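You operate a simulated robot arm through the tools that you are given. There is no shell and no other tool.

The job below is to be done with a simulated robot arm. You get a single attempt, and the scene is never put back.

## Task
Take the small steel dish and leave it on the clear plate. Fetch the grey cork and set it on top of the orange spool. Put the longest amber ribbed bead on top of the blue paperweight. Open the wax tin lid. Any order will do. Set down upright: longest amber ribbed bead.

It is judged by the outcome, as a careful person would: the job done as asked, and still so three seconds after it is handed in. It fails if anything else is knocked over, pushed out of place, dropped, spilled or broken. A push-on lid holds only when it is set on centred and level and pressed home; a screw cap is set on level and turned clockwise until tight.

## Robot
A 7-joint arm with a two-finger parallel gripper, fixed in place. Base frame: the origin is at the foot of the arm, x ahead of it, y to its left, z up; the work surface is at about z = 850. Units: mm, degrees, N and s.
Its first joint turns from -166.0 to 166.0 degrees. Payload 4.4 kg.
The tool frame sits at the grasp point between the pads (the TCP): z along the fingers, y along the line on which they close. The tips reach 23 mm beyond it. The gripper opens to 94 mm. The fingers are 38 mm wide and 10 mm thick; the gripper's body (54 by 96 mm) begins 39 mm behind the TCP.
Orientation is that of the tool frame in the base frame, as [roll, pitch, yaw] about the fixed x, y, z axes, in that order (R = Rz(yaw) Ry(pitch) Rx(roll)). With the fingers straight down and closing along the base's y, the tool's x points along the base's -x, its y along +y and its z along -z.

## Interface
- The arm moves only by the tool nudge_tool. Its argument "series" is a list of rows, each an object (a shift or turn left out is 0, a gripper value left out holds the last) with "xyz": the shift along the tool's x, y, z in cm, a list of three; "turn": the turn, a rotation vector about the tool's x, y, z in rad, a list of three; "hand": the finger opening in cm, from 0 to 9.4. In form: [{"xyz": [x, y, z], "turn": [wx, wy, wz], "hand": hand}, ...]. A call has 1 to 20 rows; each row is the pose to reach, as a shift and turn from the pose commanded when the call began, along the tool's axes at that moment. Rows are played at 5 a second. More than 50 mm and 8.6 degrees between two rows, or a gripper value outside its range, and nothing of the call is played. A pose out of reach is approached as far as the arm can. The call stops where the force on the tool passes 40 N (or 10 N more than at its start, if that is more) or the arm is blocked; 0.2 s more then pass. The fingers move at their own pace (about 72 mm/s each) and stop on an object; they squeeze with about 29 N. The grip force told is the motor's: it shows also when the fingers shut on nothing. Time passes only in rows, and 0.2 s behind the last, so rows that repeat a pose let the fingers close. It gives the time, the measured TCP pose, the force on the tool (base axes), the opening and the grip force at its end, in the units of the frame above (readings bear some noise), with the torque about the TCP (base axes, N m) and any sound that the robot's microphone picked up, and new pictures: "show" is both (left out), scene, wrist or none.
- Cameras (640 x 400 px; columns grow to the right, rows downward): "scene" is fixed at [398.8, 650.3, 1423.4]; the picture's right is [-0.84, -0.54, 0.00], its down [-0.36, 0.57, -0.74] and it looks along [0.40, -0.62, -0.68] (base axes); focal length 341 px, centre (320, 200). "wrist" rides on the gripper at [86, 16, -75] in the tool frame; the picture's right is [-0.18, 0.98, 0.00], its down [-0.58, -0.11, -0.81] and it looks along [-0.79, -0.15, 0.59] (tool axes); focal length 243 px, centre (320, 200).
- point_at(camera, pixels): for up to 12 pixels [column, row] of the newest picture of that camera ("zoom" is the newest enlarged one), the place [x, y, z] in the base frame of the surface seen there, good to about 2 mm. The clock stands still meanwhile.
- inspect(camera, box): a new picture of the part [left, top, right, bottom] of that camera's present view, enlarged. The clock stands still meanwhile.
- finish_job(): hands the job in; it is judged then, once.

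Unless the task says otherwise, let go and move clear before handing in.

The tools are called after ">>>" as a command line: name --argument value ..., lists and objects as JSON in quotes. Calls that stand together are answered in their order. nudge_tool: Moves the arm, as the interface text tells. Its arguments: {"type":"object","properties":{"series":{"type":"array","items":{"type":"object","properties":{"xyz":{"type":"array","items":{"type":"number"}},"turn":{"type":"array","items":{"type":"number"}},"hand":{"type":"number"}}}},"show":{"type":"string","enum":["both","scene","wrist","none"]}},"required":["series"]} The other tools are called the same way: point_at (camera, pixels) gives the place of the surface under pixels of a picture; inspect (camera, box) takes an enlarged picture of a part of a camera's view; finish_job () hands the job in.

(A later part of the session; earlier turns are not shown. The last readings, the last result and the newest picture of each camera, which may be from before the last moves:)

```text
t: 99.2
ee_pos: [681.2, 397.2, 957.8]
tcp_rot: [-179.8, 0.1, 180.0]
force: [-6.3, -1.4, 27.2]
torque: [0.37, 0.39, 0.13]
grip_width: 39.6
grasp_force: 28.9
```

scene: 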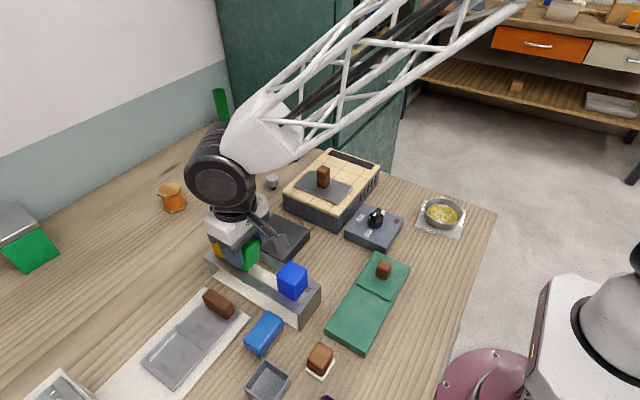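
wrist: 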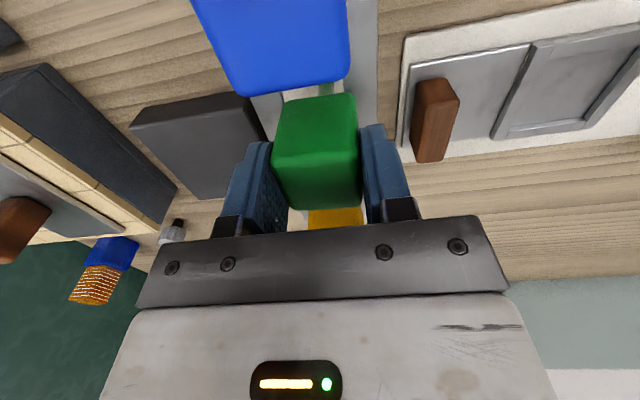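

Green is seated (27 N). I'll release and rise.

>>> nudge_tool --series '[{"xyz": [0, 0, -0.1], "hand": 4.2}, {"xyz": [0, 0, -0.1], "hand": 5}, {"xyz": [0, 0, -0.1], "hand": 6}, {"xyz": [0, 0, -0.1], "hand": 6.5}, {"xyz": [0, 0, -1.5]}, {"xyz": [0, 0, -4.5]}, {"xyz": [0, 0, -8]}, {"xyz": [0, 0, -11]}]'

>>> inspect --camera "scene" --box '[200, 210, 330, 330]'

>>> inspect --camera "wrist" --box '[260, 0, 380, 220]'

```text
t: 101.0
ee_pos: [681.0, 397.4, 1064.9]
tcp_rot: [-179.7, 0.0, -180.0]
force: [-0.7, -0.1, -0.5]
torque: [-0.01, 0.03, -0.02]
grip_width: 65.0
grasp_force: 0.0
```

scene: 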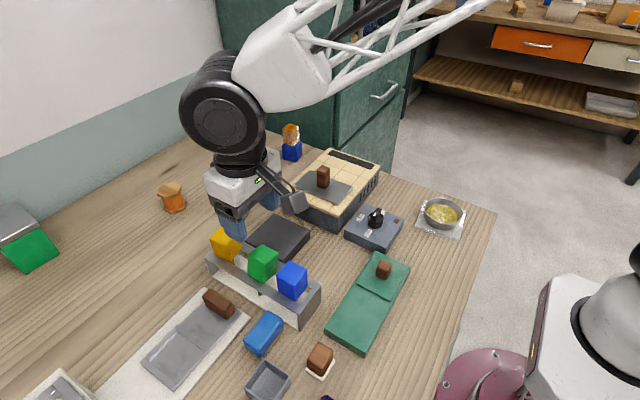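
wrist: 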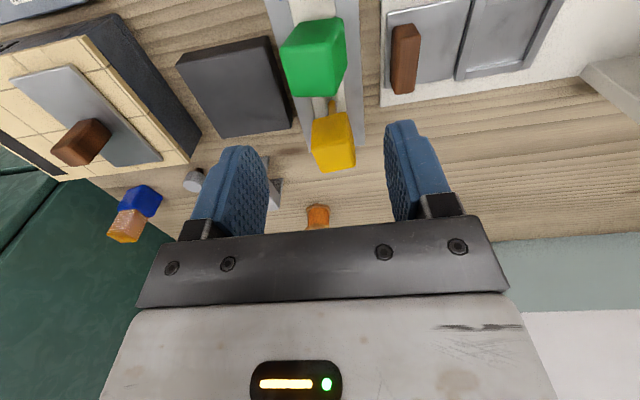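

```text
3.33 times, centred on (265, 270) of scene
```

zoom: 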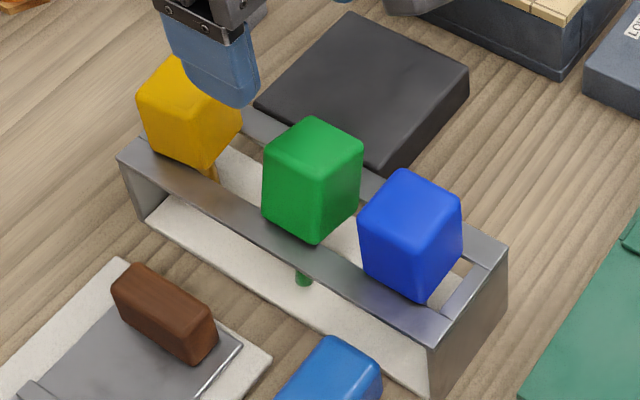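

```text
1.82 times, centred on (320, 110) of wrist
```

zoom: 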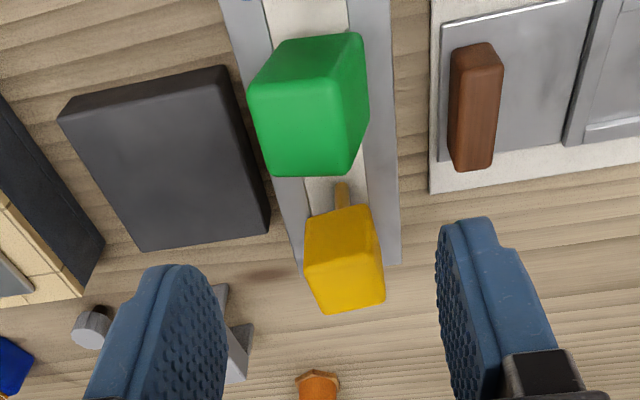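

Green and blue are back on the rails; yellow seems to lean a little now with its stem toward -x. I'll sample both.

>>> inspect --camera "wrist" --box '[270, 0, 370, 180]'

>>> point_at --camera "wrist" --pixels '[[290, 55], [330, 50], [295, 88], [328, 85], [310, 70], [300, 35], [340, 45], [318, 145], [350, 140], [322, 165], [350, 163], [335, 150]]'

>>> point_at --camera "wrist" --pixels '[[320, 130], [340, 125], [345, 118], [330, 118], [333, 105], [337, 158], [318, 155], [352, 152]]'

```text
2.22 times, centred on (320, 90) of wrist
```

zoom: 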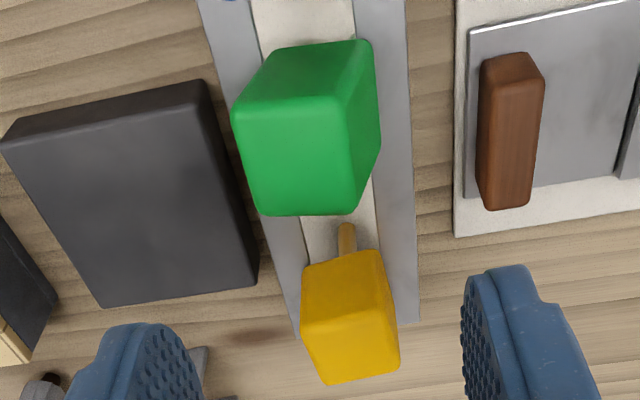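

```text
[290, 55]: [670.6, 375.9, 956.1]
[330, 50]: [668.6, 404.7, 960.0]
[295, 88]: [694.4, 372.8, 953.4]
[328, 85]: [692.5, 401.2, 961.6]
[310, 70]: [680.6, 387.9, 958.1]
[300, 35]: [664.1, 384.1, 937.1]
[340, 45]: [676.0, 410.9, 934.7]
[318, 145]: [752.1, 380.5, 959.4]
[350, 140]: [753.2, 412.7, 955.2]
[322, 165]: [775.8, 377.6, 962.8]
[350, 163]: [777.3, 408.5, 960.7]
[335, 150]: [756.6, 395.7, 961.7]
```

```text
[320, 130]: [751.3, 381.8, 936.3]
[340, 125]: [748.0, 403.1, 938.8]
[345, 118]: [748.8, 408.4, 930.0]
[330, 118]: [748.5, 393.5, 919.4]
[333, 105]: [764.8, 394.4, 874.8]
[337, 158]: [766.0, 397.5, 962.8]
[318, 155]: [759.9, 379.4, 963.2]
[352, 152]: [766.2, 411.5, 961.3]
```

Green's top slopes from z≈954 to 961, so its -y edge slipped into the gap; it needs to be centred more exactly. I'll measure the rail edges between green and yellow precisely.

>>> inspect --camera "wrist" --box '[290, 85, 370, 125]'

>>> point_at --camera "zoom" --pixels '[[20, 130], [40, 130], [60, 130], [90, 130], [110, 130], [130, 130], [330, 130], [400, 130], [440, 130], [480, 130], [520, 130], [560, 130]]'

```text
8.00 times, centred on (330, 105) of wrist
```

zoom: 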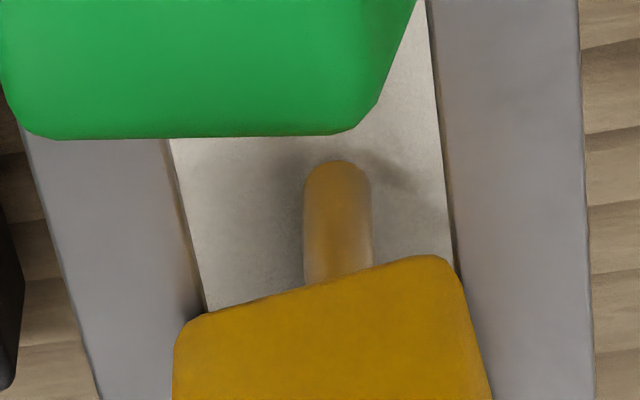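

```text
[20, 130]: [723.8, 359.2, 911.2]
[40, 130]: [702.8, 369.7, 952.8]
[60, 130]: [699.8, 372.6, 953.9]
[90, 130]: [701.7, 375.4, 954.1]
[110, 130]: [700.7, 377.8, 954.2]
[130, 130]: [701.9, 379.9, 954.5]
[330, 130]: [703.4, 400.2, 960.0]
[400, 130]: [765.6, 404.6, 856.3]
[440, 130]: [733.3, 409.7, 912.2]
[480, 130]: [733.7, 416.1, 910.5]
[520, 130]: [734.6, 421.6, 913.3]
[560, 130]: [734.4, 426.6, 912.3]
```

>>> point_at --camera "zoom" --pixels '[[55, 220], [80, 220], [120, 220], [160, 220], [180, 220], [190, 220], [200, 220], [440, 220], [455, 220], [470, 220], [585, 220]]'

```text
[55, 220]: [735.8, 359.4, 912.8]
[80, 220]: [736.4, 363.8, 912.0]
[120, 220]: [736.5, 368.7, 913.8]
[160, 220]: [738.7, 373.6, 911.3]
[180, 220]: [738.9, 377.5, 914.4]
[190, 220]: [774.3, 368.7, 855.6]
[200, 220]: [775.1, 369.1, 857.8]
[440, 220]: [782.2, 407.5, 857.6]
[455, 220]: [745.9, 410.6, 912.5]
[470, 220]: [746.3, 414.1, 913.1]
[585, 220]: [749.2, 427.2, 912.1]
```

The gap is y 378–410, centred on 394, so the 39 mm heads overlap each rail by only about 3.5 mm; I need y=394. I'll re-grip green with the tool at y≈394.

>>> nudge_tool --series '[{"xyz": [-0.15, -0.3, 3]}, {"xyz": [-0.15, -0.3, 6]}, {"xyz": [-0.15, -0.3, 9]}, {"xyz": [-0.15, -0.3, 11.3]}, {"xyz": [-0.15, -0.3, 11.3], "hand": 5}, {"xyz": [-0.15, -0.3, 11.3], "hand": 4}, {"xyz": [-0.15, -0.3, 11.3], "hand": 3.4}, {"xyz": [-0.15, -0.3, 11.3], "hand": 3.4}]' --show "none"

```text
t: 102.8
ee_pos: [682.7, 393.8, 952.6]
tcp_rot: [-179.7, 0.0, -180.0]
force: [0.6, 2.5, 5.8]
torque: [0.22, -0.02, 0.04]
grip_width: 43.7
grasp_force: 29.2
```

Gripped at 43.7 mm, still leaning. I'll shift +y slightly while lifting 18 mm so it straightens.

>>> nudge_tool --series '[{"xyz": [0, 0.3, 0]}, {"xyz": [0, 0.5, -0.3]}, {"xyz": [0, 0.5, -0.7]}, {"xyz": [0, 0.5, -1.2]}, {"xyz": [0, 0.4, -1.8]}, {"xyz": [0, 0.1, -2.0]}, {"xyz": [0, 0.0, -2.0]}]' --show "wrist"

>>> inspect --camera "wrist" --box '[220, 60, 420, 230]'

>>> point_at --camera "zoom" --pixels '[[230, 150], [390, 140], [310, 200], [230, 220], [400, 210], [310, 310], [250, 330], [400, 310], [320, 345], [225, 270], [415, 260]]'

```text
t: 104.4
ee_pos: [683.2, 393.6, 971.7]
tcp_rot: [-179.6, -0.1, 179.9]
force: [0.6, -0.4, -0.4]
torque: [0.02, 0.0, 0.01]
grip_width: 39.5
grasp_force: 28.8
```

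wrist: 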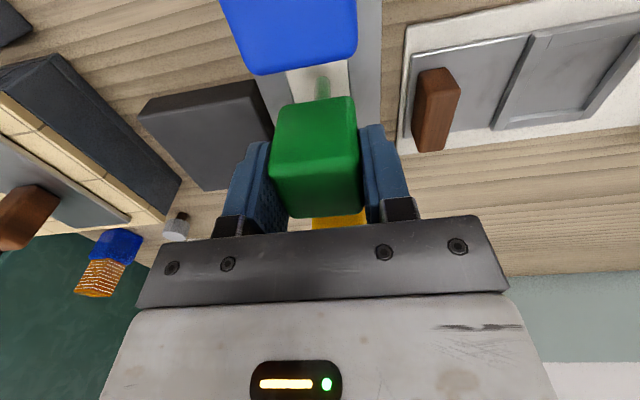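

```text
2.35 times, centred on (320, 145) of wrist
```

zoom: 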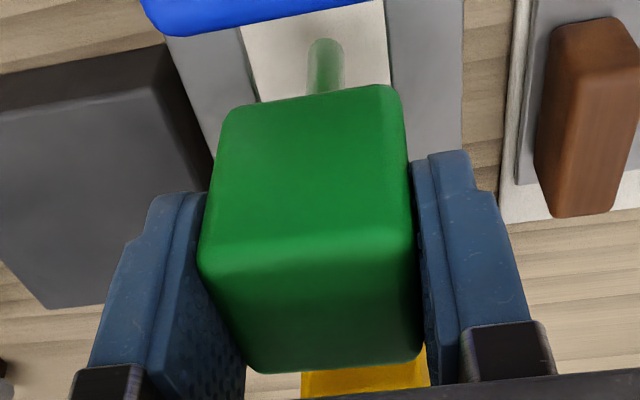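

```text
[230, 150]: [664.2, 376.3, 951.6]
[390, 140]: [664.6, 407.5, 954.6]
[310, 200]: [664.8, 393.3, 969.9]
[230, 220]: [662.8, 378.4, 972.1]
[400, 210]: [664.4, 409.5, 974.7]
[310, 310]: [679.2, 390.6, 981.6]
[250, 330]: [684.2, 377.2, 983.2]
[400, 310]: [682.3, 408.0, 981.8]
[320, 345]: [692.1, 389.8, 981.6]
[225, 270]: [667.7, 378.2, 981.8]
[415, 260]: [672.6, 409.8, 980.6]
```

Green is now upright and flush (39.5 mm), centred at (683.5,393.6). I'll lower 18 mm to the rails.

>>> nudge_tool --series '[{"xyz": [0, 0, 0.6]}, {"xyz": [0, 0, 1.2]}, {"xyz": [0, 0, 1.6]}, {"xyz": [0, 0, 1.75]}, {"xyz": [0, 0, 1.85]}]' --show "none"

```text
t: 105.6
ee_pos: [683.4, 393.1, 954.2]
tcp_rot: [-179.6, 0.0, -180.0]
force: [-0.7, -0.7, -0.3]
torque: [0.0, 0.01, 0.01]
grip_width: 39.3
grasp_force: 28.8
```

>>> nudge_tool --series '[{"xyz": [0, 0, 0.1]}, {"xyz": [0, 0, 0.15]}]' --show "none"

```text
t: 106.2
ee_pos: [683.6, 393.4, 953.7]
tcp_rot: [-179.7, 0.0, 180.0]
force: [0.7, 0.6, 6.2]
torque: [-0.1, 0.01, 0.02]
grip_width: 39.2
grasp_force: 28.6
```

Light contact at 6 N; green is seated. I'll open slowly, keep still, then rise.

>>> nudge_tool --series '[{"hand": 4.0}, {"hand": 4.3}, {"hand": 5}, {"hand": 6}, {"hand": 6.5}, {"xyz": [0, 0, -1.5]}, {"xyz": [0, 0, -4.5]}, {"xyz": [0, 0, -8]}, {"xyz": [0, 0, -11]}]' --show "wrist"

>>> inspect --camera "scene" --box '[200, 210, 330, 330]'

>>> point_at --camera "wrist" --pixels '[[292, 55], [332, 50], [297, 85], [330, 82], [310, 70], [318, 145], [350, 140], [322, 165], [350, 163], [335, 150], [290, 5], [325, 5]]'

```text
t: 108.2
ee_pos: [681.6, 394.0, 1061.7]
tcp_rot: [-179.7, -0.1, 180.0]
force: [-0.4, 0.4, 0.3]
torque: [-0.02, 0.01, 0.0]
grip_width: 65.1
grasp_force: 0.1
```

wrist: 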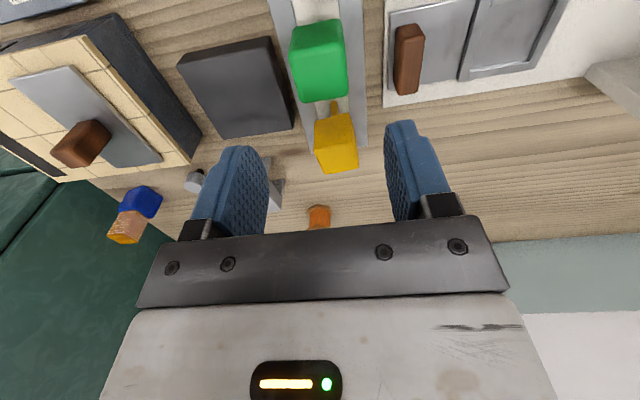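

```text
3.33 times, centred on (265, 270) of scene
```

zoom: 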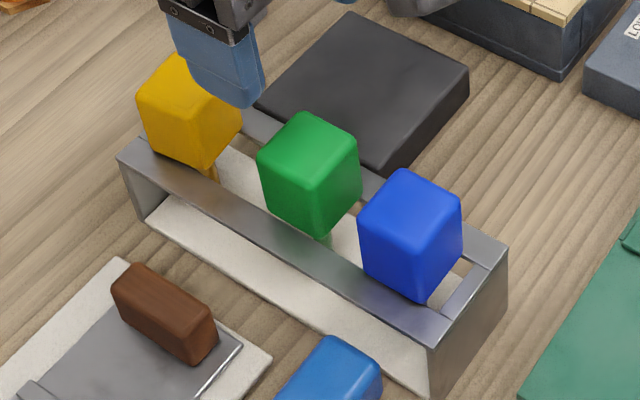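

```text
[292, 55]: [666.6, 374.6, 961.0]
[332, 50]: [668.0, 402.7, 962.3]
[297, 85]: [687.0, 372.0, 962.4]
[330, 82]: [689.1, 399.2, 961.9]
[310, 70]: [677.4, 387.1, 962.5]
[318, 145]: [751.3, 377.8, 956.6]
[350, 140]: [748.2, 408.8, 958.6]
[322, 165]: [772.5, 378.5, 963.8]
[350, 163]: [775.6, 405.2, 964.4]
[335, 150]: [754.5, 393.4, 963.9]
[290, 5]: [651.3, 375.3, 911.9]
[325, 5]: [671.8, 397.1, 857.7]
```

Green is level at z≈962. Now yellow: it is upright at x≈769 and should be at 749. I'll grip it, lift 12 mm, shift 20 mm and set it down.

>>> nudge_tool --series '[{"xyz": [-3, 0, 0]}, {"xyz": [-6, 0, 0]}, {"xyz": [-8.7, 0, 0]}, {"xyz": [-8.7, 0, 4]}, {"xyz": [-8.7, 0, 8]}, {"xyz": [-8.7, 0, 10.7]}, {"xyz": [-8.7, 0, 10.7]}]'

>>> inspect --camera "scene" --box '[190, 200, 320, 320]'

```text
t: 109.8
ee_pos: [770.8, 393.3, 955.4]
tcp_rot: [-179.7, 0.0, -180.0]
force: [0.2, 0.1, -0.2]
torque: [-0.01, 0.02, -0.01]
grip_width: 65.1
grasp_force: 0.1
```

scene: 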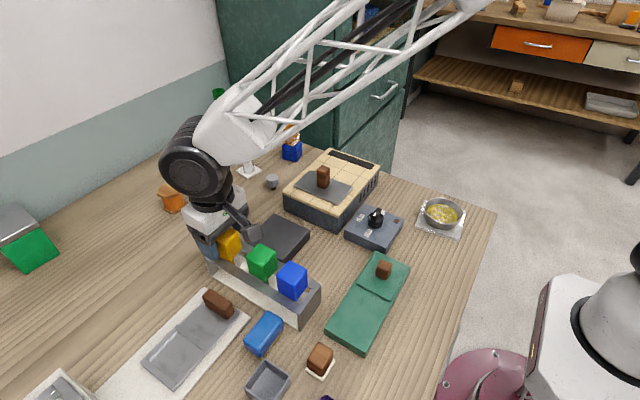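
wrist: 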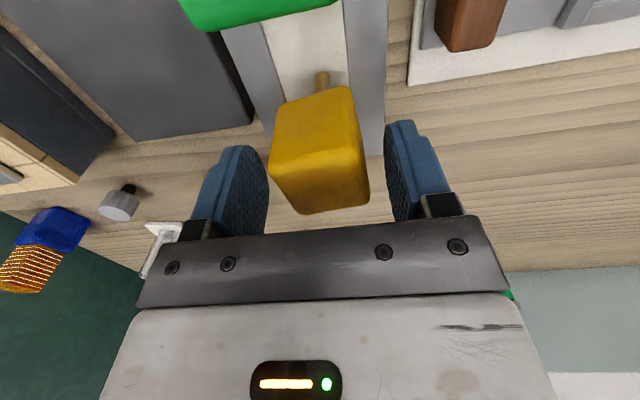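

```text
3.33 times, centred on (255, 260) of scene
```

zoom: 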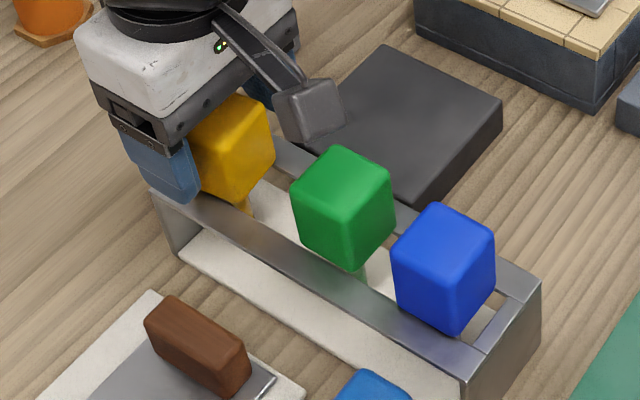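

Yellow sits between the fingers. I'll close, lift and look.

>>> nudge_tool --series '[{"hand": 5}, {"hand": 4.2}, {"hand": 3.4}, {"hand": 3.4}, {"xyz": [0, 0, -0.4]}, {"xyz": [0, 0, -0.9]}, {"xyz": [0, 0, -1.4]}]' --show "wrist"

>>> inspect --camera "wrist" --box '[220, 60, 420, 230]'

>>> point_at --camera "zoom" --pixels '[[230, 150], [390, 140], [310, 200], [230, 220], [400, 210], [310, 310], [250, 330], [400, 310], [320, 345], [225, 270], [415, 260]]'

```text
t: 111.4
ee_pos: [770.5, 393.9, 970.7]
tcp_rot: [-179.6, 0.1, -180.0]
force: [0.3, 0.5, 0.0]
torque: [0.0, -0.01, -0.01]
grip_width: 39.1
grasp_force: 28.7
```

wrist: 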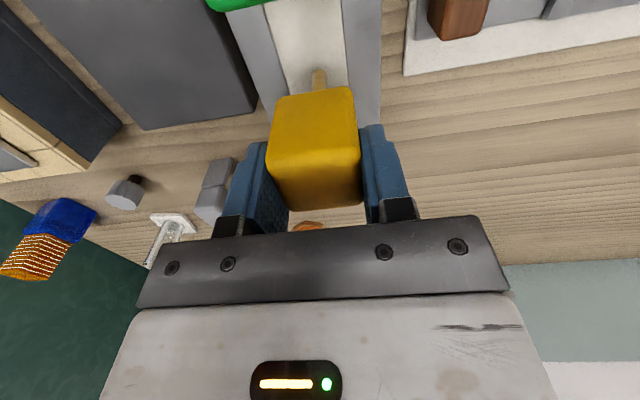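

```text
2.35 times, centred on (320, 145) of wrist
```

zoom: 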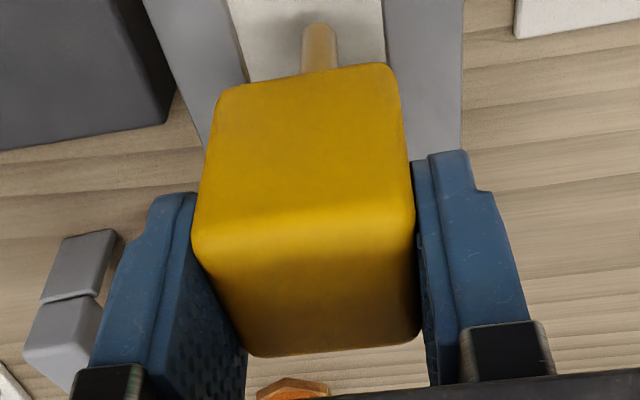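

```text
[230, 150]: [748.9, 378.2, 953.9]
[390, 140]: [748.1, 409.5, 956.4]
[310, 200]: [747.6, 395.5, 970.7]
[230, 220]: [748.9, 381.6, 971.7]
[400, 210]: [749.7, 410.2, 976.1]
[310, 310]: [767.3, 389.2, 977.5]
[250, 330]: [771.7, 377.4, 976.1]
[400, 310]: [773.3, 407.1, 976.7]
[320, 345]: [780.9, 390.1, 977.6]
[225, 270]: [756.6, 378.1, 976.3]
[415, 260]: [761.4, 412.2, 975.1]
```

Yellow is upright and flush, centre x≈768. I'll shift it 19 mm toward -x and lower about 13.5 mm.

>>> nudge_tool --series '[{"xyz": [0.9, 0, 0]}, {"xyz": [1.9, 0, 0]}, {"xyz": [1.9, 0, 0.5]}, {"xyz": [1.9, 0, 1.0]}, {"xyz": [1.9, 0, 1.3]}, {"xyz": [1.9, 0, 1.4]}]' --show "none"

```text
t: 112.8
ee_pos: [750.7, 395.1, 956.0]
tcp_rot: [-179.8, 0.0, 180.0]
force: [-0.1, 0.7, -0.7]
torque: [-0.02, 0.03, 0.02]
grip_width: 39.1
grasp_force: 29.2
```

>>> nudge_tool --series '[{"xyz": [0, -0.03, 0.1]}, {"xyz": [0, -0.03, 0.2]}]' --show "none"

```text
t: 113.4
ee_pos: [751.8, 393.5, 955.0]
tcp_rot: [-179.7, 0.0, 180.0]
force: [-5.7, -0.2, 15.8]
torque: [0.2, 0.37, 0.0]
grip_width: 39.0
grasp_force: 28.8
```

Yellow is seated at 16 N. I'll release slowly and rise, then check all three.

>>> nudge_tool --series '[{"xyz": [0, 0, -0.05], "hand": 4.0}, {"xyz": [0, 0, -0.05], "hand": 4.3}, {"xyz": [0, 0, -0.05], "hand": 5}, {"xyz": [0, 0, -0.05], "hand": 6}, {"xyz": [0, 0, -0.05], "hand": 6.5}, {"xyz": [0, 0, -1.5]}, {"xyz": [0, 0, -4.5]}, {"xyz": [0, 0, -8]}, {"xyz": [2, 0, -11]}, {"xyz": [4, 0, -12]}]'

>>> inspect --camera "scene" --box '[200, 210, 330, 330]'

>>> inspect --camera "wrist" --box '[250, 0, 390, 180]'

```text
t: 115.6
ee_pos: [711.3, 394.0, 1073.4]
tcp_rot: [-179.8, -0.1, 180.0]
force: [-0.8, -0.4, -0.1]
torque: [0.03, 0.0, -0.01]
grip_width: 64.8
grasp_force: 0.0
```

scene: 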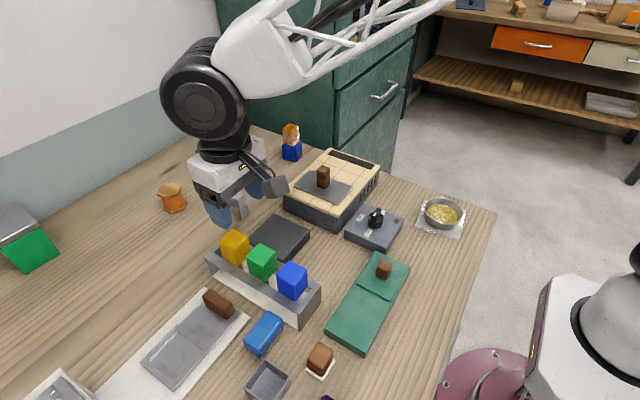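
wrist: 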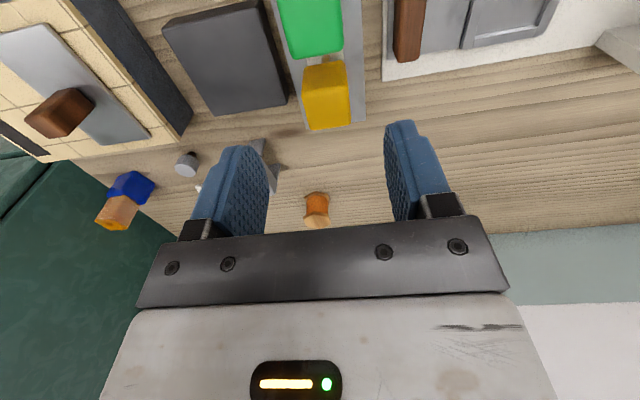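

```text
3.33 times, centred on (265, 270) of scene
```

zoom: 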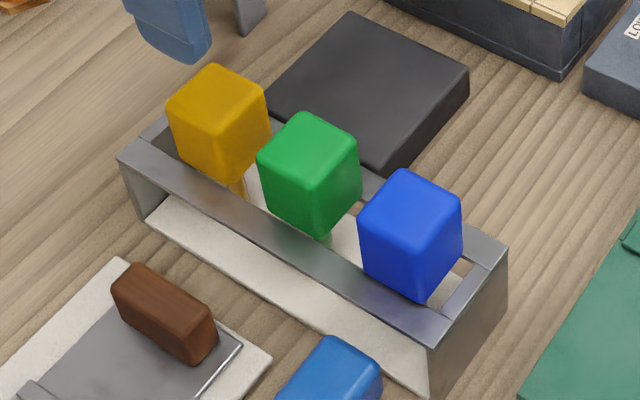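

```text
2.22 times, centred on (320, 90) of wrist
```

zoom: 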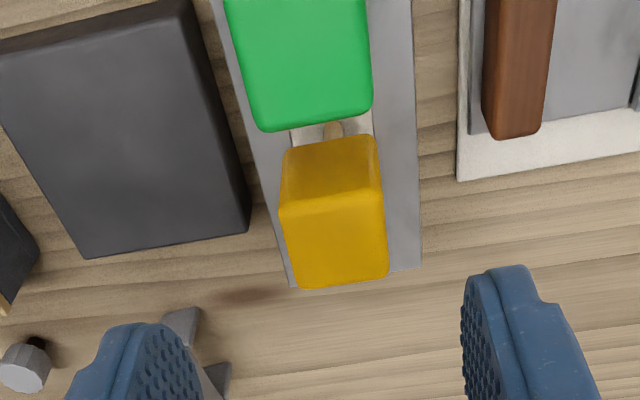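

All three stand level again, but compared with the first picture yellow is about 6 px (≈11 mm) and green about 3.5 px (≈7 mm) short of their original places. I'll fine-tune yellow: grip, lift slightly, shift +x 10 mm.

>>> nudge_tool --series '[{"xyz": [-2, 0, 0]}, {"xyz": [-3.8, 0, 2]}, {"xyz": [-3.8, 0, 5]}, {"xyz": [-3.8, 0, 8]}, {"xyz": [-3.8, 0, 10.5]}, {"xyz": [-3.8, 0, 11.7]}, {"xyz": [-3.8, 0, 11.7], "hand": 5}, {"xyz": [-3.8, 0, 11.7], "hand": 4.2}, {"xyz": [-3.8, 0, 11.7], "hand": 3.4}, {"xyz": [-3.8, 0, 11.7], "hand": 3.4}, {"xyz": [-3.8, 0, 11.3]}, {"xyz": [-3.8, 0, 10.9]}, {"xyz": [-4.3, 0, 10.9]}, {"xyz": [-4.85, 0, 10.9]}]' --show "wrist"

>>> inspect --camera "wrist" --box '[220, 60, 420, 230]'

>>> point_at --camera "zoom" --pixels '[[230, 150], [390, 140], [310, 200], [230, 220], [400, 210], [310, 310], [250, 330], [400, 310], [320, 345]]'

```text
t: 118.6
ee_pos: [760.8, 392.7, 964.3]
tcp_rot: [-179.7, -0.1, 180.0]
force: [-0.2, 0.7, -0.7]
torque: [0.01, -0.01, -0.03]
grip_width: 39.1
grasp_force: 28.9
```

wrist: 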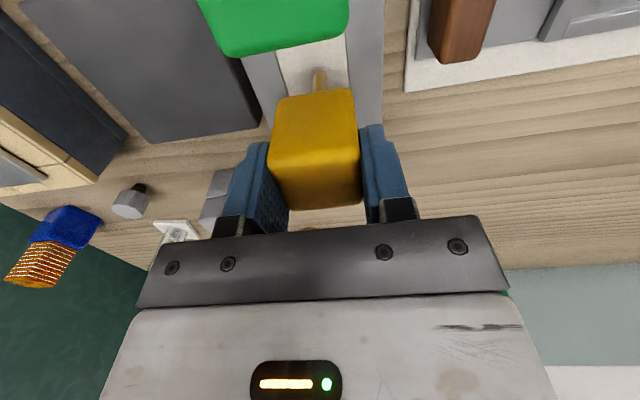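

```text
2.35 times, centred on (320, 145) of wrist
```

zoom: 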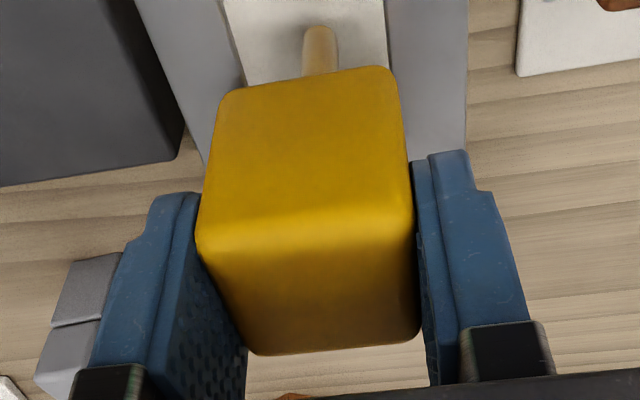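

```text
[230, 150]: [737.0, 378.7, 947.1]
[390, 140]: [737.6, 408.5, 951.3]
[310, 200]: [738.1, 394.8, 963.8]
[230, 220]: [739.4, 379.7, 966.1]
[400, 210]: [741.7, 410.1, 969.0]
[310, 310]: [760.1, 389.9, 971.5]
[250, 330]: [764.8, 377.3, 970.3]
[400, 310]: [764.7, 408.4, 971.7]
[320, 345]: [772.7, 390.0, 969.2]
```

Yellow is now centred near x=757.5, y=394, held upright. I'll lower 8 mm to the rails and release.

>>> nudge_tool --series '[{"xyz": [0, 0, 0.4]}, {"xyz": [0, 0, 0.7]}, {"xyz": [0, 0, 0.85]}, {"xyz": [0, 0, 0.95]}]' --show "none"

```text
t: 119.6
ee_pos: [760.4, 392.8, 956.5]
tcp_rot: [-179.8, 0.1, -180.0]
force: [-5.8, -3.3, 16.8]
torque: [-0.01, 0.38, 0.02]
grip_width: 39.2
grasp_force: 28.6
```

Seated. I'll release, move over green and repeat with a 7 mm shift.

>>> nudge_tool --series '[{"xyz": [0, 0, -0.05], "hand": 4.0}, {"xyz": [0, 0, -0.05], "hand": 4.3}, {"xyz": [0, 0, -0.05], "hand": 5}, {"xyz": [0, 0, -0.05], "hand": 6}, {"xyz": [0, 0, -0.05], "hand": 6.5}, {"xyz": [0, 0, -2.5]}, {"xyz": [0, 0, -6]}, {"xyz": [3, 0, -8]}, {"xyz": [6, 0.05, -8]}, {"xyz": [7.7, 0.1, -8]}, {"xyz": [7.7, 0.1, -4]}, {"xyz": [7.7, 0.1, 0.1]}]' --show "both"

>>> inspect --camera "scene" --box '[190, 200, 320, 320]'

```text
t: 122.2
ee_pos: [681.9, 392.5, 955.8]
tcp_rot: [-179.8, 0.0, 179.9]
force: [0.0, -0.5, 0.3]
torque: [-0.03, 0.02, 0.0]
grip_width: 65.0
grasp_force: 0.1
```

scene: 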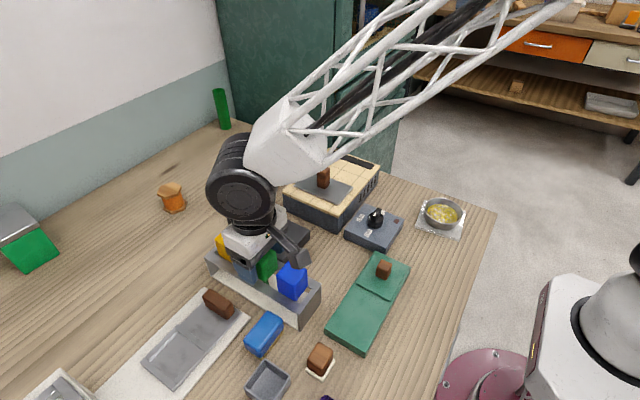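
wrist: 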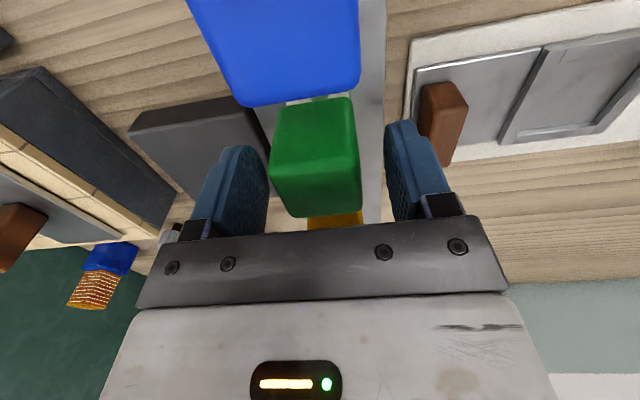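

```text
3.33 times, centred on (255, 260) of scene
```

zoom: 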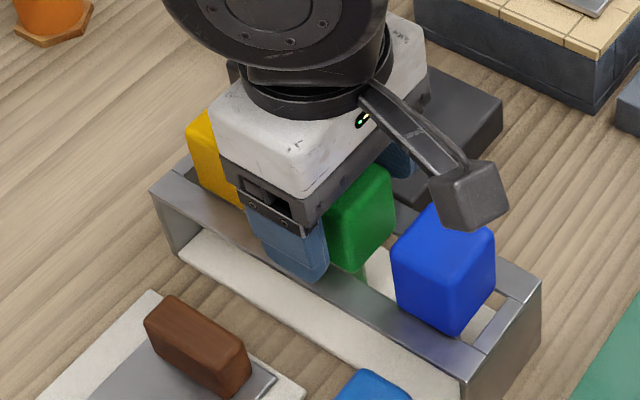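

Green stands between the fingers. I'll close, lift 8 mm, shift 7 mm toward +x, and check centring.

>>> nudge_tool --series '[{"hand": 5}, {"hand": 4.2}, {"hand": 3.4}, {"hand": 3.4}, {"xyz": [0, 0.05, -0.4]}, {"xyz": [0, 0.1, -0.8]}, {"xyz": [-0.4, 0.1, -0.8]}, {"xyz": [-0.7, 0.1, -0.8]}]' --show "wrist"

>>> inspect --camera "wrist" --box '[220, 60, 420, 230]'

>>> point_at --camera "zoom" --pixels '[[230, 150], [390, 140], [310, 200], [230, 220], [400, 210], [310, 310], [250, 330], [400, 310], [320, 345]]'

```text
t: 124.0
ee_pos: [690.1, 396.1, 962.6]
tcp_rot: [-179.8, 0.0, 179.9]
force: [0.1, -0.4, -0.8]
torque: [0.03, 0.03, -0.02]
grip_width: 39.1
grasp_force: 29.3
```

wrist: 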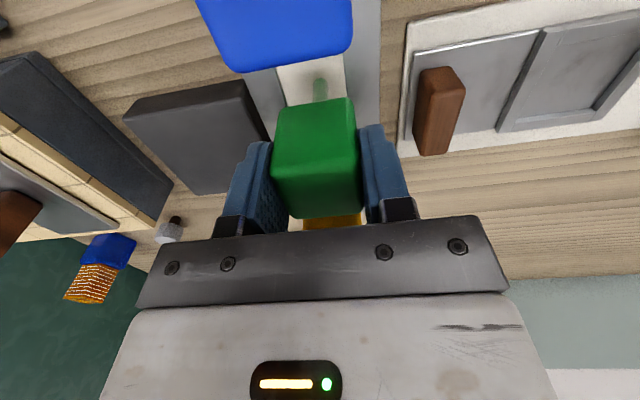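

```text
2.35 times, centred on (320, 145) of wrist
```

zoom: 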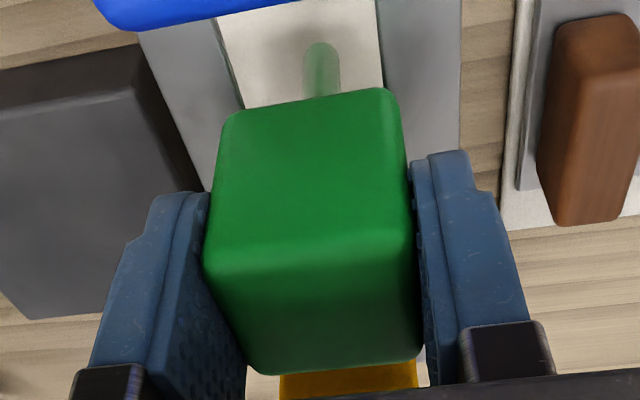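

```text
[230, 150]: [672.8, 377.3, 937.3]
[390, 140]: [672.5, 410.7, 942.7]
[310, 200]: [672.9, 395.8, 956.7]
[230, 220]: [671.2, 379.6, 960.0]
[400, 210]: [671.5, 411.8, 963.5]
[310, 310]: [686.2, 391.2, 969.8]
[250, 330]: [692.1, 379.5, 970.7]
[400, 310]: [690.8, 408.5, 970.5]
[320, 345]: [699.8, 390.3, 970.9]
```

Green is upright at x≈691.5, y≈395. I'll correct 1 mm in y, lower 8 mm and check contact.

>>> nudge_tool --series '[{"xyz": [0, -0.1, 0.4]}, {"xyz": [0, -0.1, 0.65]}, {"xyz": [0, -0.1, 0.8]}, {"xyz": [0, -0.1, 0.88]}]' --show "none"

```text
t: 125.0
ee_pos: [690.0, 394.6, 954.6]
tcp_rot: [-179.7, 0.0, -180.0]
force: [-3.0, -4.7, 10.1]
torque: [-0.04, 0.14, 0.04]
grip_width: 39.2
grasp_force: 28.8
```

Seated at 10 N. I'll release slowly and rise well clear, then compare all three with the initial picture.

>>> nudge_tool --series '[{"hand": 4.0}, {"hand": 4.3}, {"hand": 5}, {"hand": 6}, {"hand": 6.5}, {"xyz": [0, 0, -1.5]}, {"xyz": [0, 0, -4.5]}, {"xyz": [0, 0, -8]}, {"xyz": [0, 0, -12]}, {"xyz": [0, 0, -15]}]'

>>> inspect --camera "scene" --box '[200, 210, 330, 330]'

>>> point_at --camera "scene" --pixels '[[290, 270], [298, 268], [285, 272], [260, 252], [268, 251], [254, 255], [231, 236], [238, 236], [226, 239]]'

```text
t: 127.2
ee_pos: [690.9, 394.3, 1102.8]
tcp_rot: [-179.7, -0.1, 180.0]
force: [-0.3, 0.4, -0.8]
torque: [-0.02, 0.0, 0.01]
grip_width: 64.9
grasp_force: 0.0
```

scene: 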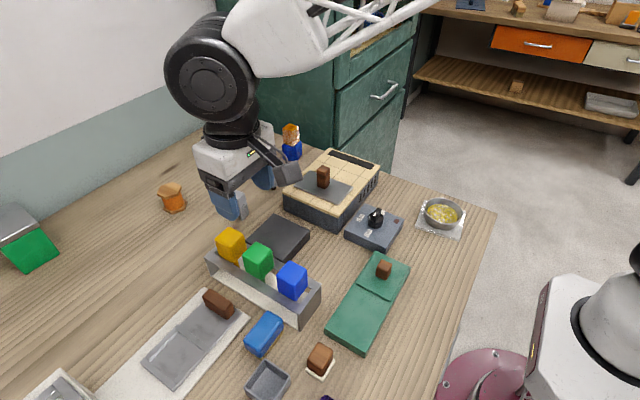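
wrist: 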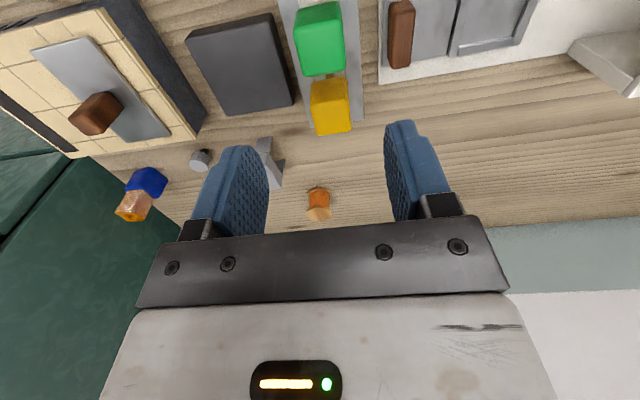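

```text
3.33 times, centred on (265, 270) of scene
```

zoom: 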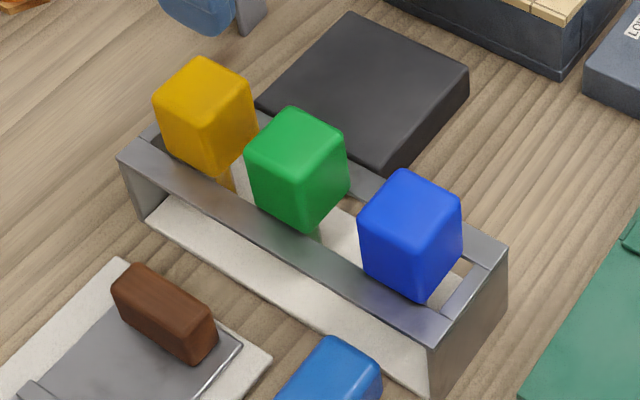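

```text
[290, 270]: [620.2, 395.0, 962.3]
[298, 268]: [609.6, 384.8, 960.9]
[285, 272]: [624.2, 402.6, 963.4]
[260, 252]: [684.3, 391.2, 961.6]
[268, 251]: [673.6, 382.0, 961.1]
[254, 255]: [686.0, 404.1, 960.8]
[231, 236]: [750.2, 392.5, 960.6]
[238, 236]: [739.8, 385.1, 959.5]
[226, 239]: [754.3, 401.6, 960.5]
```

All three knobs are level and match the first picture. Next is the cork; I'll measure its surroundings (stove edge, arch, slab) and the spool's top before planning a tilted pick.

>>> point_at --camera "scene" --pixels '[[222, 190], [245, 207], [232, 212], [222, 208], [284, 192], [286, 210], [250, 240], [275, 218], [272, 176], [172, 188], [160, 186], [184, 190]]'

>>> inspect --camera "scene" --box '[205, 160, 305, 250]'

>>> inspect --camera "scene" --box '[150, 170, 200, 225]'

```text
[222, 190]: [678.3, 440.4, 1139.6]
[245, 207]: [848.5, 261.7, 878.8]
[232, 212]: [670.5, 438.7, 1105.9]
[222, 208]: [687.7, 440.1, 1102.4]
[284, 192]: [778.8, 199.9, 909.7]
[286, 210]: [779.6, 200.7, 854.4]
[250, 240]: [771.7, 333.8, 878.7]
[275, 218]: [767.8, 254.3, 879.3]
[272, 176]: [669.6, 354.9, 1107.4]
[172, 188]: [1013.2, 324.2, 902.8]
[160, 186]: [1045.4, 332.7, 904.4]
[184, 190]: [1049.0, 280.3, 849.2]
```

```text
4.44 times, centred on (255, 205) of scene
```

zoom: 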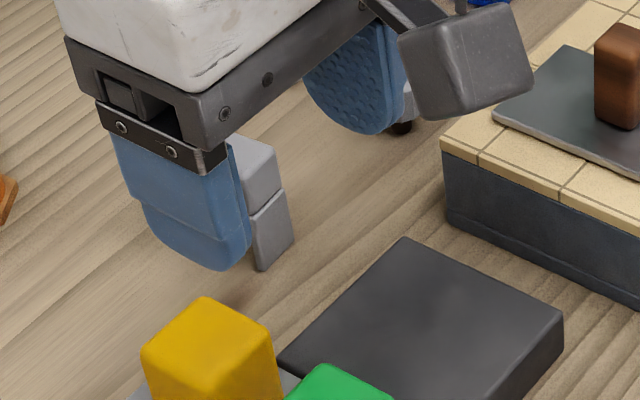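

```text
7.27 times, centred on (175, 198) of scene
```

zoom: 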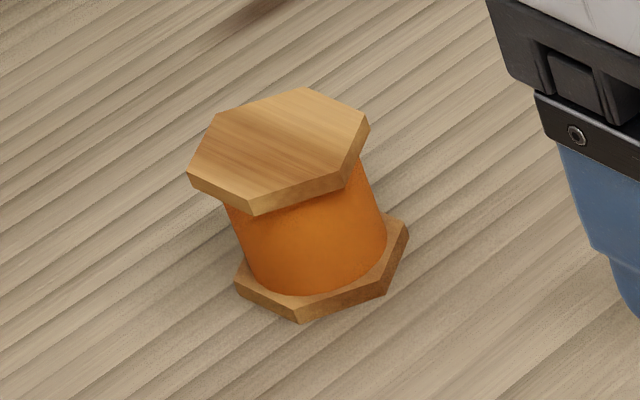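

The spool has a flat hexagonal wooden top. I'll measure its corners.

>>> point_at --camera "zoom" --pixels '[[218, 117], [306, 92], [363, 128], [347, 172], [254, 203], [194, 171], [280, 148], [250, 110], [335, 110], [300, 188]]'

>>> nudge_tool --series '[{"xyz": [3, 4, 0]}, {"xyz": [6, 7, 0]}]' --show "scene"

>>> inspect --camera "scene" --box '[205, 140, 305, 230]'

```text
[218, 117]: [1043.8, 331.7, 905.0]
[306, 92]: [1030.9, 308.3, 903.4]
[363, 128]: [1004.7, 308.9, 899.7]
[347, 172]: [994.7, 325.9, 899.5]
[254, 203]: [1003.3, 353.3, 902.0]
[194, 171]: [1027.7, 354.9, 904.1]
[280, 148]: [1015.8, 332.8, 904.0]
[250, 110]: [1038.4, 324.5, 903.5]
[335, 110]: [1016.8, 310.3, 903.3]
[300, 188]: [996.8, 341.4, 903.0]
```

```text
t: 127.8
ee_pos: [629.7, 465.7, 1103.7]
tcp_rot: [-179.7, -0.1, -180.0]
force: [0.7, -0.1, -0.4]
torque: [-0.02, 0.0, 0.0]
grip_width: 65.4
grasp_force: 0.0
```

scene: 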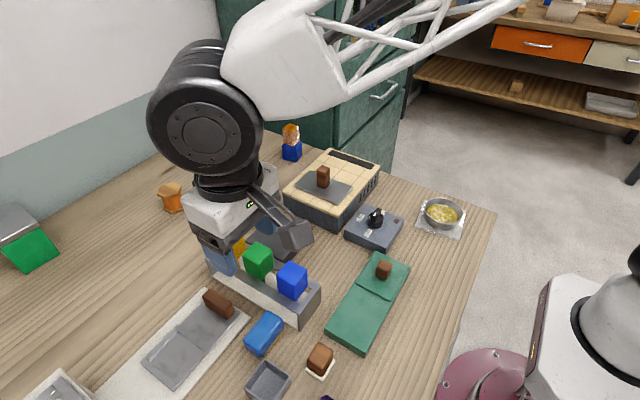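

```text
4.44 times, centred on (255, 185) of scene
```

zoom: 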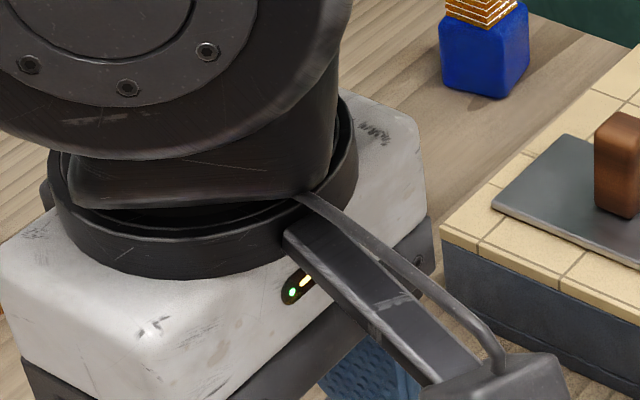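

The spool's top centre is about (1017.5,330.5,903.5). To keep the wrist camera off the stove I'll pick the cork with the tool heading -60° and tilted 32°, then yaw it round at height. First move near the cork and turn.

>>> nudge_tool --series '[{"xyz": [-2.5, -3.2, 0], "turn": [0, 0, 0.131], "hand": 6.5}, {"xyz": [-5, -6.5, 0], "turn": [0, 0, 0.262]}, {"xyz": [-7.5, -9.7, 0], "turn": [0, 0, 0.393]}, {"xyz": [-10, -13, 0], "turn": [0, 0, 0.524]}, {"xyz": [-12.5, -16.2, 0], "turn": [0, 0, 0.655]}, {"xyz": [-15, -19.5, 0], "turn": [0, 0, 0.785]}, {"xyz": [-17.5, -22.7, 0], "turn": [0, 0, 0.916]}, {"xyz": [-20, -26, 0], "turn": [0, 0, 1.047]}]' --show "none"

>>> nudge_tool --series '[{"turn": [0, -0.14, 0]}, {"turn": [0, -0.28, 0]}, {"turn": [0, -0.42, 0]}, {"turn": [0, -0.56, 0]}]' --show "both"

```text
t: 129.6
ee_pos: [828.8, 207.7, 1103.3]
tcp_rot: [-179.8, 0.2, 119.9]
force: [0.1, -0.1, 0.0]
torque: [0.0, 0.0, 0.01]
grip_width: 64.9
grasp_force: 0.0
```

```text
t: 130.6
ee_pos: [829.5, 203.2, 1105.6]
tcp_rot: [-180.0, 32.4, 120.1]
force: [0.1, -0.8, 0.7]
torque: [-0.02, -0.02, -0.01]
grip_width: 65.0
grasp_force: 0.1
```

scene: 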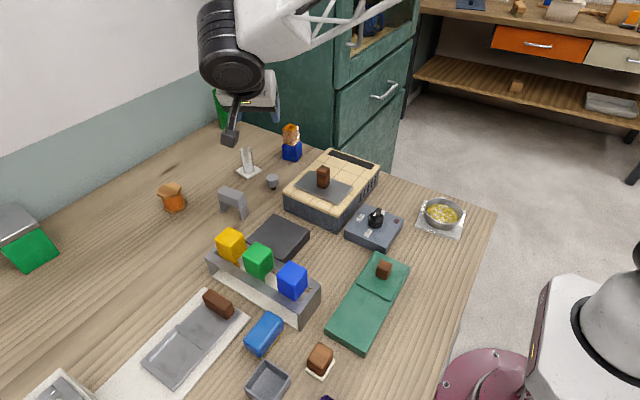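
wrist: 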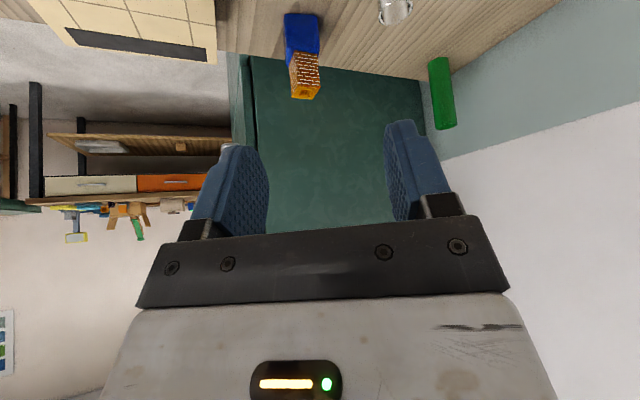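

The scene view of the cork and arch is now clear. I'll measure both closely.

>>> inspect --camera "scene" --box '[255, 165, 290, 195]'

>>> point_at --camera "zoom" --pixels '[[220, 120], [365, 125], [290, 95], [290, 150], [250, 240], [320, 260], [350, 230], [290, 335], [300, 120], [230, 200], [300, 300], [350, 270]]'

>>> point_at --camera "scene" --pixels '[[220, 190], [232, 189], [247, 198], [236, 200], [222, 200], [240, 215], [246, 212], [226, 212], [283, 190], [288, 212]]'

```text
13.33 times, centred on (272, 180) of scene
```

zoom: 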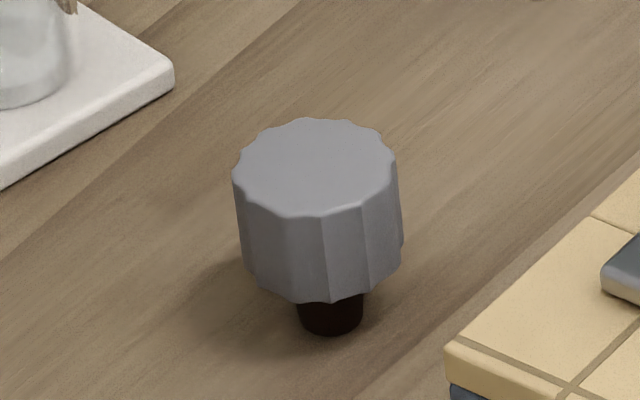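

```text
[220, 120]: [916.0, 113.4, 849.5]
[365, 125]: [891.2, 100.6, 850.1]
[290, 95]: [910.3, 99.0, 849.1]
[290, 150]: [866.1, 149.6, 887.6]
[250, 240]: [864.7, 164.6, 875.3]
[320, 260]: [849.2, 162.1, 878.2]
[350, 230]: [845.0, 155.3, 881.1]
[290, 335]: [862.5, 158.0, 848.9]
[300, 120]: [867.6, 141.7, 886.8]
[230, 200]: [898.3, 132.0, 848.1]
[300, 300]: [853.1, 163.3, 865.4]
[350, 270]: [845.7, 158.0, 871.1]
```

```text
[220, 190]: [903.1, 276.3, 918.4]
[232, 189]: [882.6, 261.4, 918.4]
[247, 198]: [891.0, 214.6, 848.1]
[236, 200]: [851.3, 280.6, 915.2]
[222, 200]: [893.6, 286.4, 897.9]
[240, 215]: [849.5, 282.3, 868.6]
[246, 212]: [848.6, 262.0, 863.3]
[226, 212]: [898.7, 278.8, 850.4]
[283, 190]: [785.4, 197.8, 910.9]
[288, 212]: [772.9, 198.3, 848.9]
```

The cork has a grey fluted cap (z 863–888) on a dark brown plug. I'll get its exact centre from the cap's top and the plug.

>>> inspect --camera "scene" --box '[255, 165, 290, 195]'

>>> point_at --camera "zoom" --pixels '[[315, 165], [240, 168], [390, 162], [310, 123], [320, 210], [265, 135], [365, 135], [260, 200], [375, 195], [310, 318], [350, 315], [332, 330]]'

```text
13.33 times, centred on (272, 180) of scene
```

zoom: 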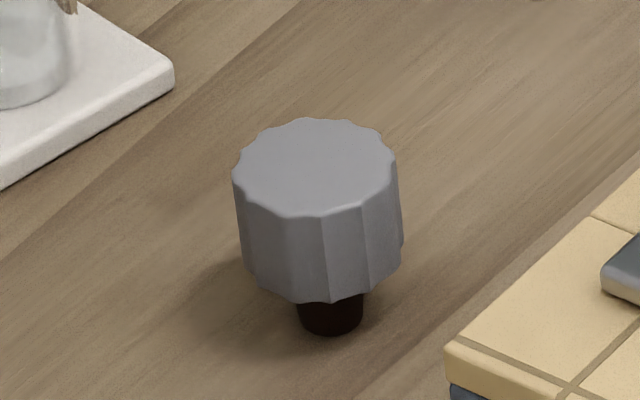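

```text
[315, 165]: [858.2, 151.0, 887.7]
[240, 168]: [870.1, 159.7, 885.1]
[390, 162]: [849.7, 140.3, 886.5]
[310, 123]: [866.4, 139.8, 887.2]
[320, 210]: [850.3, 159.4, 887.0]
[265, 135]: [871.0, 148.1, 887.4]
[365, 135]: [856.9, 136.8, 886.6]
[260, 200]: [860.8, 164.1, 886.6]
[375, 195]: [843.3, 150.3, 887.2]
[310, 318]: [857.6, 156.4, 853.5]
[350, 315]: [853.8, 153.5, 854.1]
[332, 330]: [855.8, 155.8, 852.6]
```

Cork centre is (858.6,149.8), cap about 29 mm wide. I'll move to 80 mm above it with a 50 mm opening.

>>> nudge_tool --series '[{"xyz": [0.6, 0, 3.8], "hand": 5.0}, {"xyz": [1.2, -0.1, 7.6]}, {"xyz": [1.8, -0.16, 11.4]}, {"xyz": [2.4, -0.16, 15.1]}]'

>>> inspect --camera "scene" --box '[210, 110, 320, 220]'

```text
t: 131.6
ee_pos: [857.9, 151.7, 964.0]
tcp_rot: [-179.8, 32.3, 120.1]
force: [1.1, -0.7, -0.2]
torque: [0.02, 0.0, -0.01]
grip_width: 49.9
grasp_force: 0.1
```

scene: 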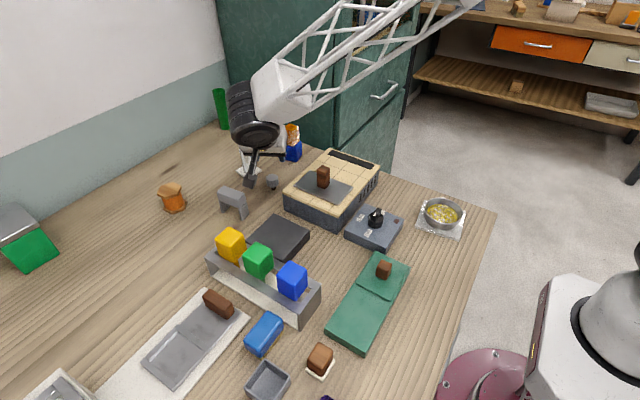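
wrist: 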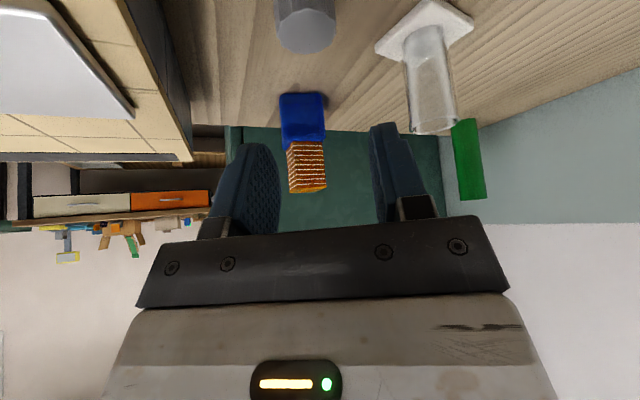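

```text
3.64 times, centred on (265, 165) of scene
```

zoom: 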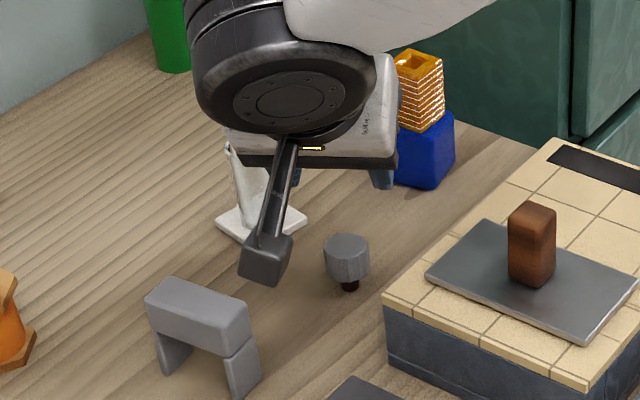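

I'd like to know exactly where the wrist camera body is relative to the arch before lowering.

>>> point_at --camera "zoom" --pixels '[[245, 255], [265, 262], [285, 255], [262, 240], [275, 275], [250, 275], [240, 330], [250, 350], [245, 385], [230, 345], [200, 300], [255, 390]]'

```text
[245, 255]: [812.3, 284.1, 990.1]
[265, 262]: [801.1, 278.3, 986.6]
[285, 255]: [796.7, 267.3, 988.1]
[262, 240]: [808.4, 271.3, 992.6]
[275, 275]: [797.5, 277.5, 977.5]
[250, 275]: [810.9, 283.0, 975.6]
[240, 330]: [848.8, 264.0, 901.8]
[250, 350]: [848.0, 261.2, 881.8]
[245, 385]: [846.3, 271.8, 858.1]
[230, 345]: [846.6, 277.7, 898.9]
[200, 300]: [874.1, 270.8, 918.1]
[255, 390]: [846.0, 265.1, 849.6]
```

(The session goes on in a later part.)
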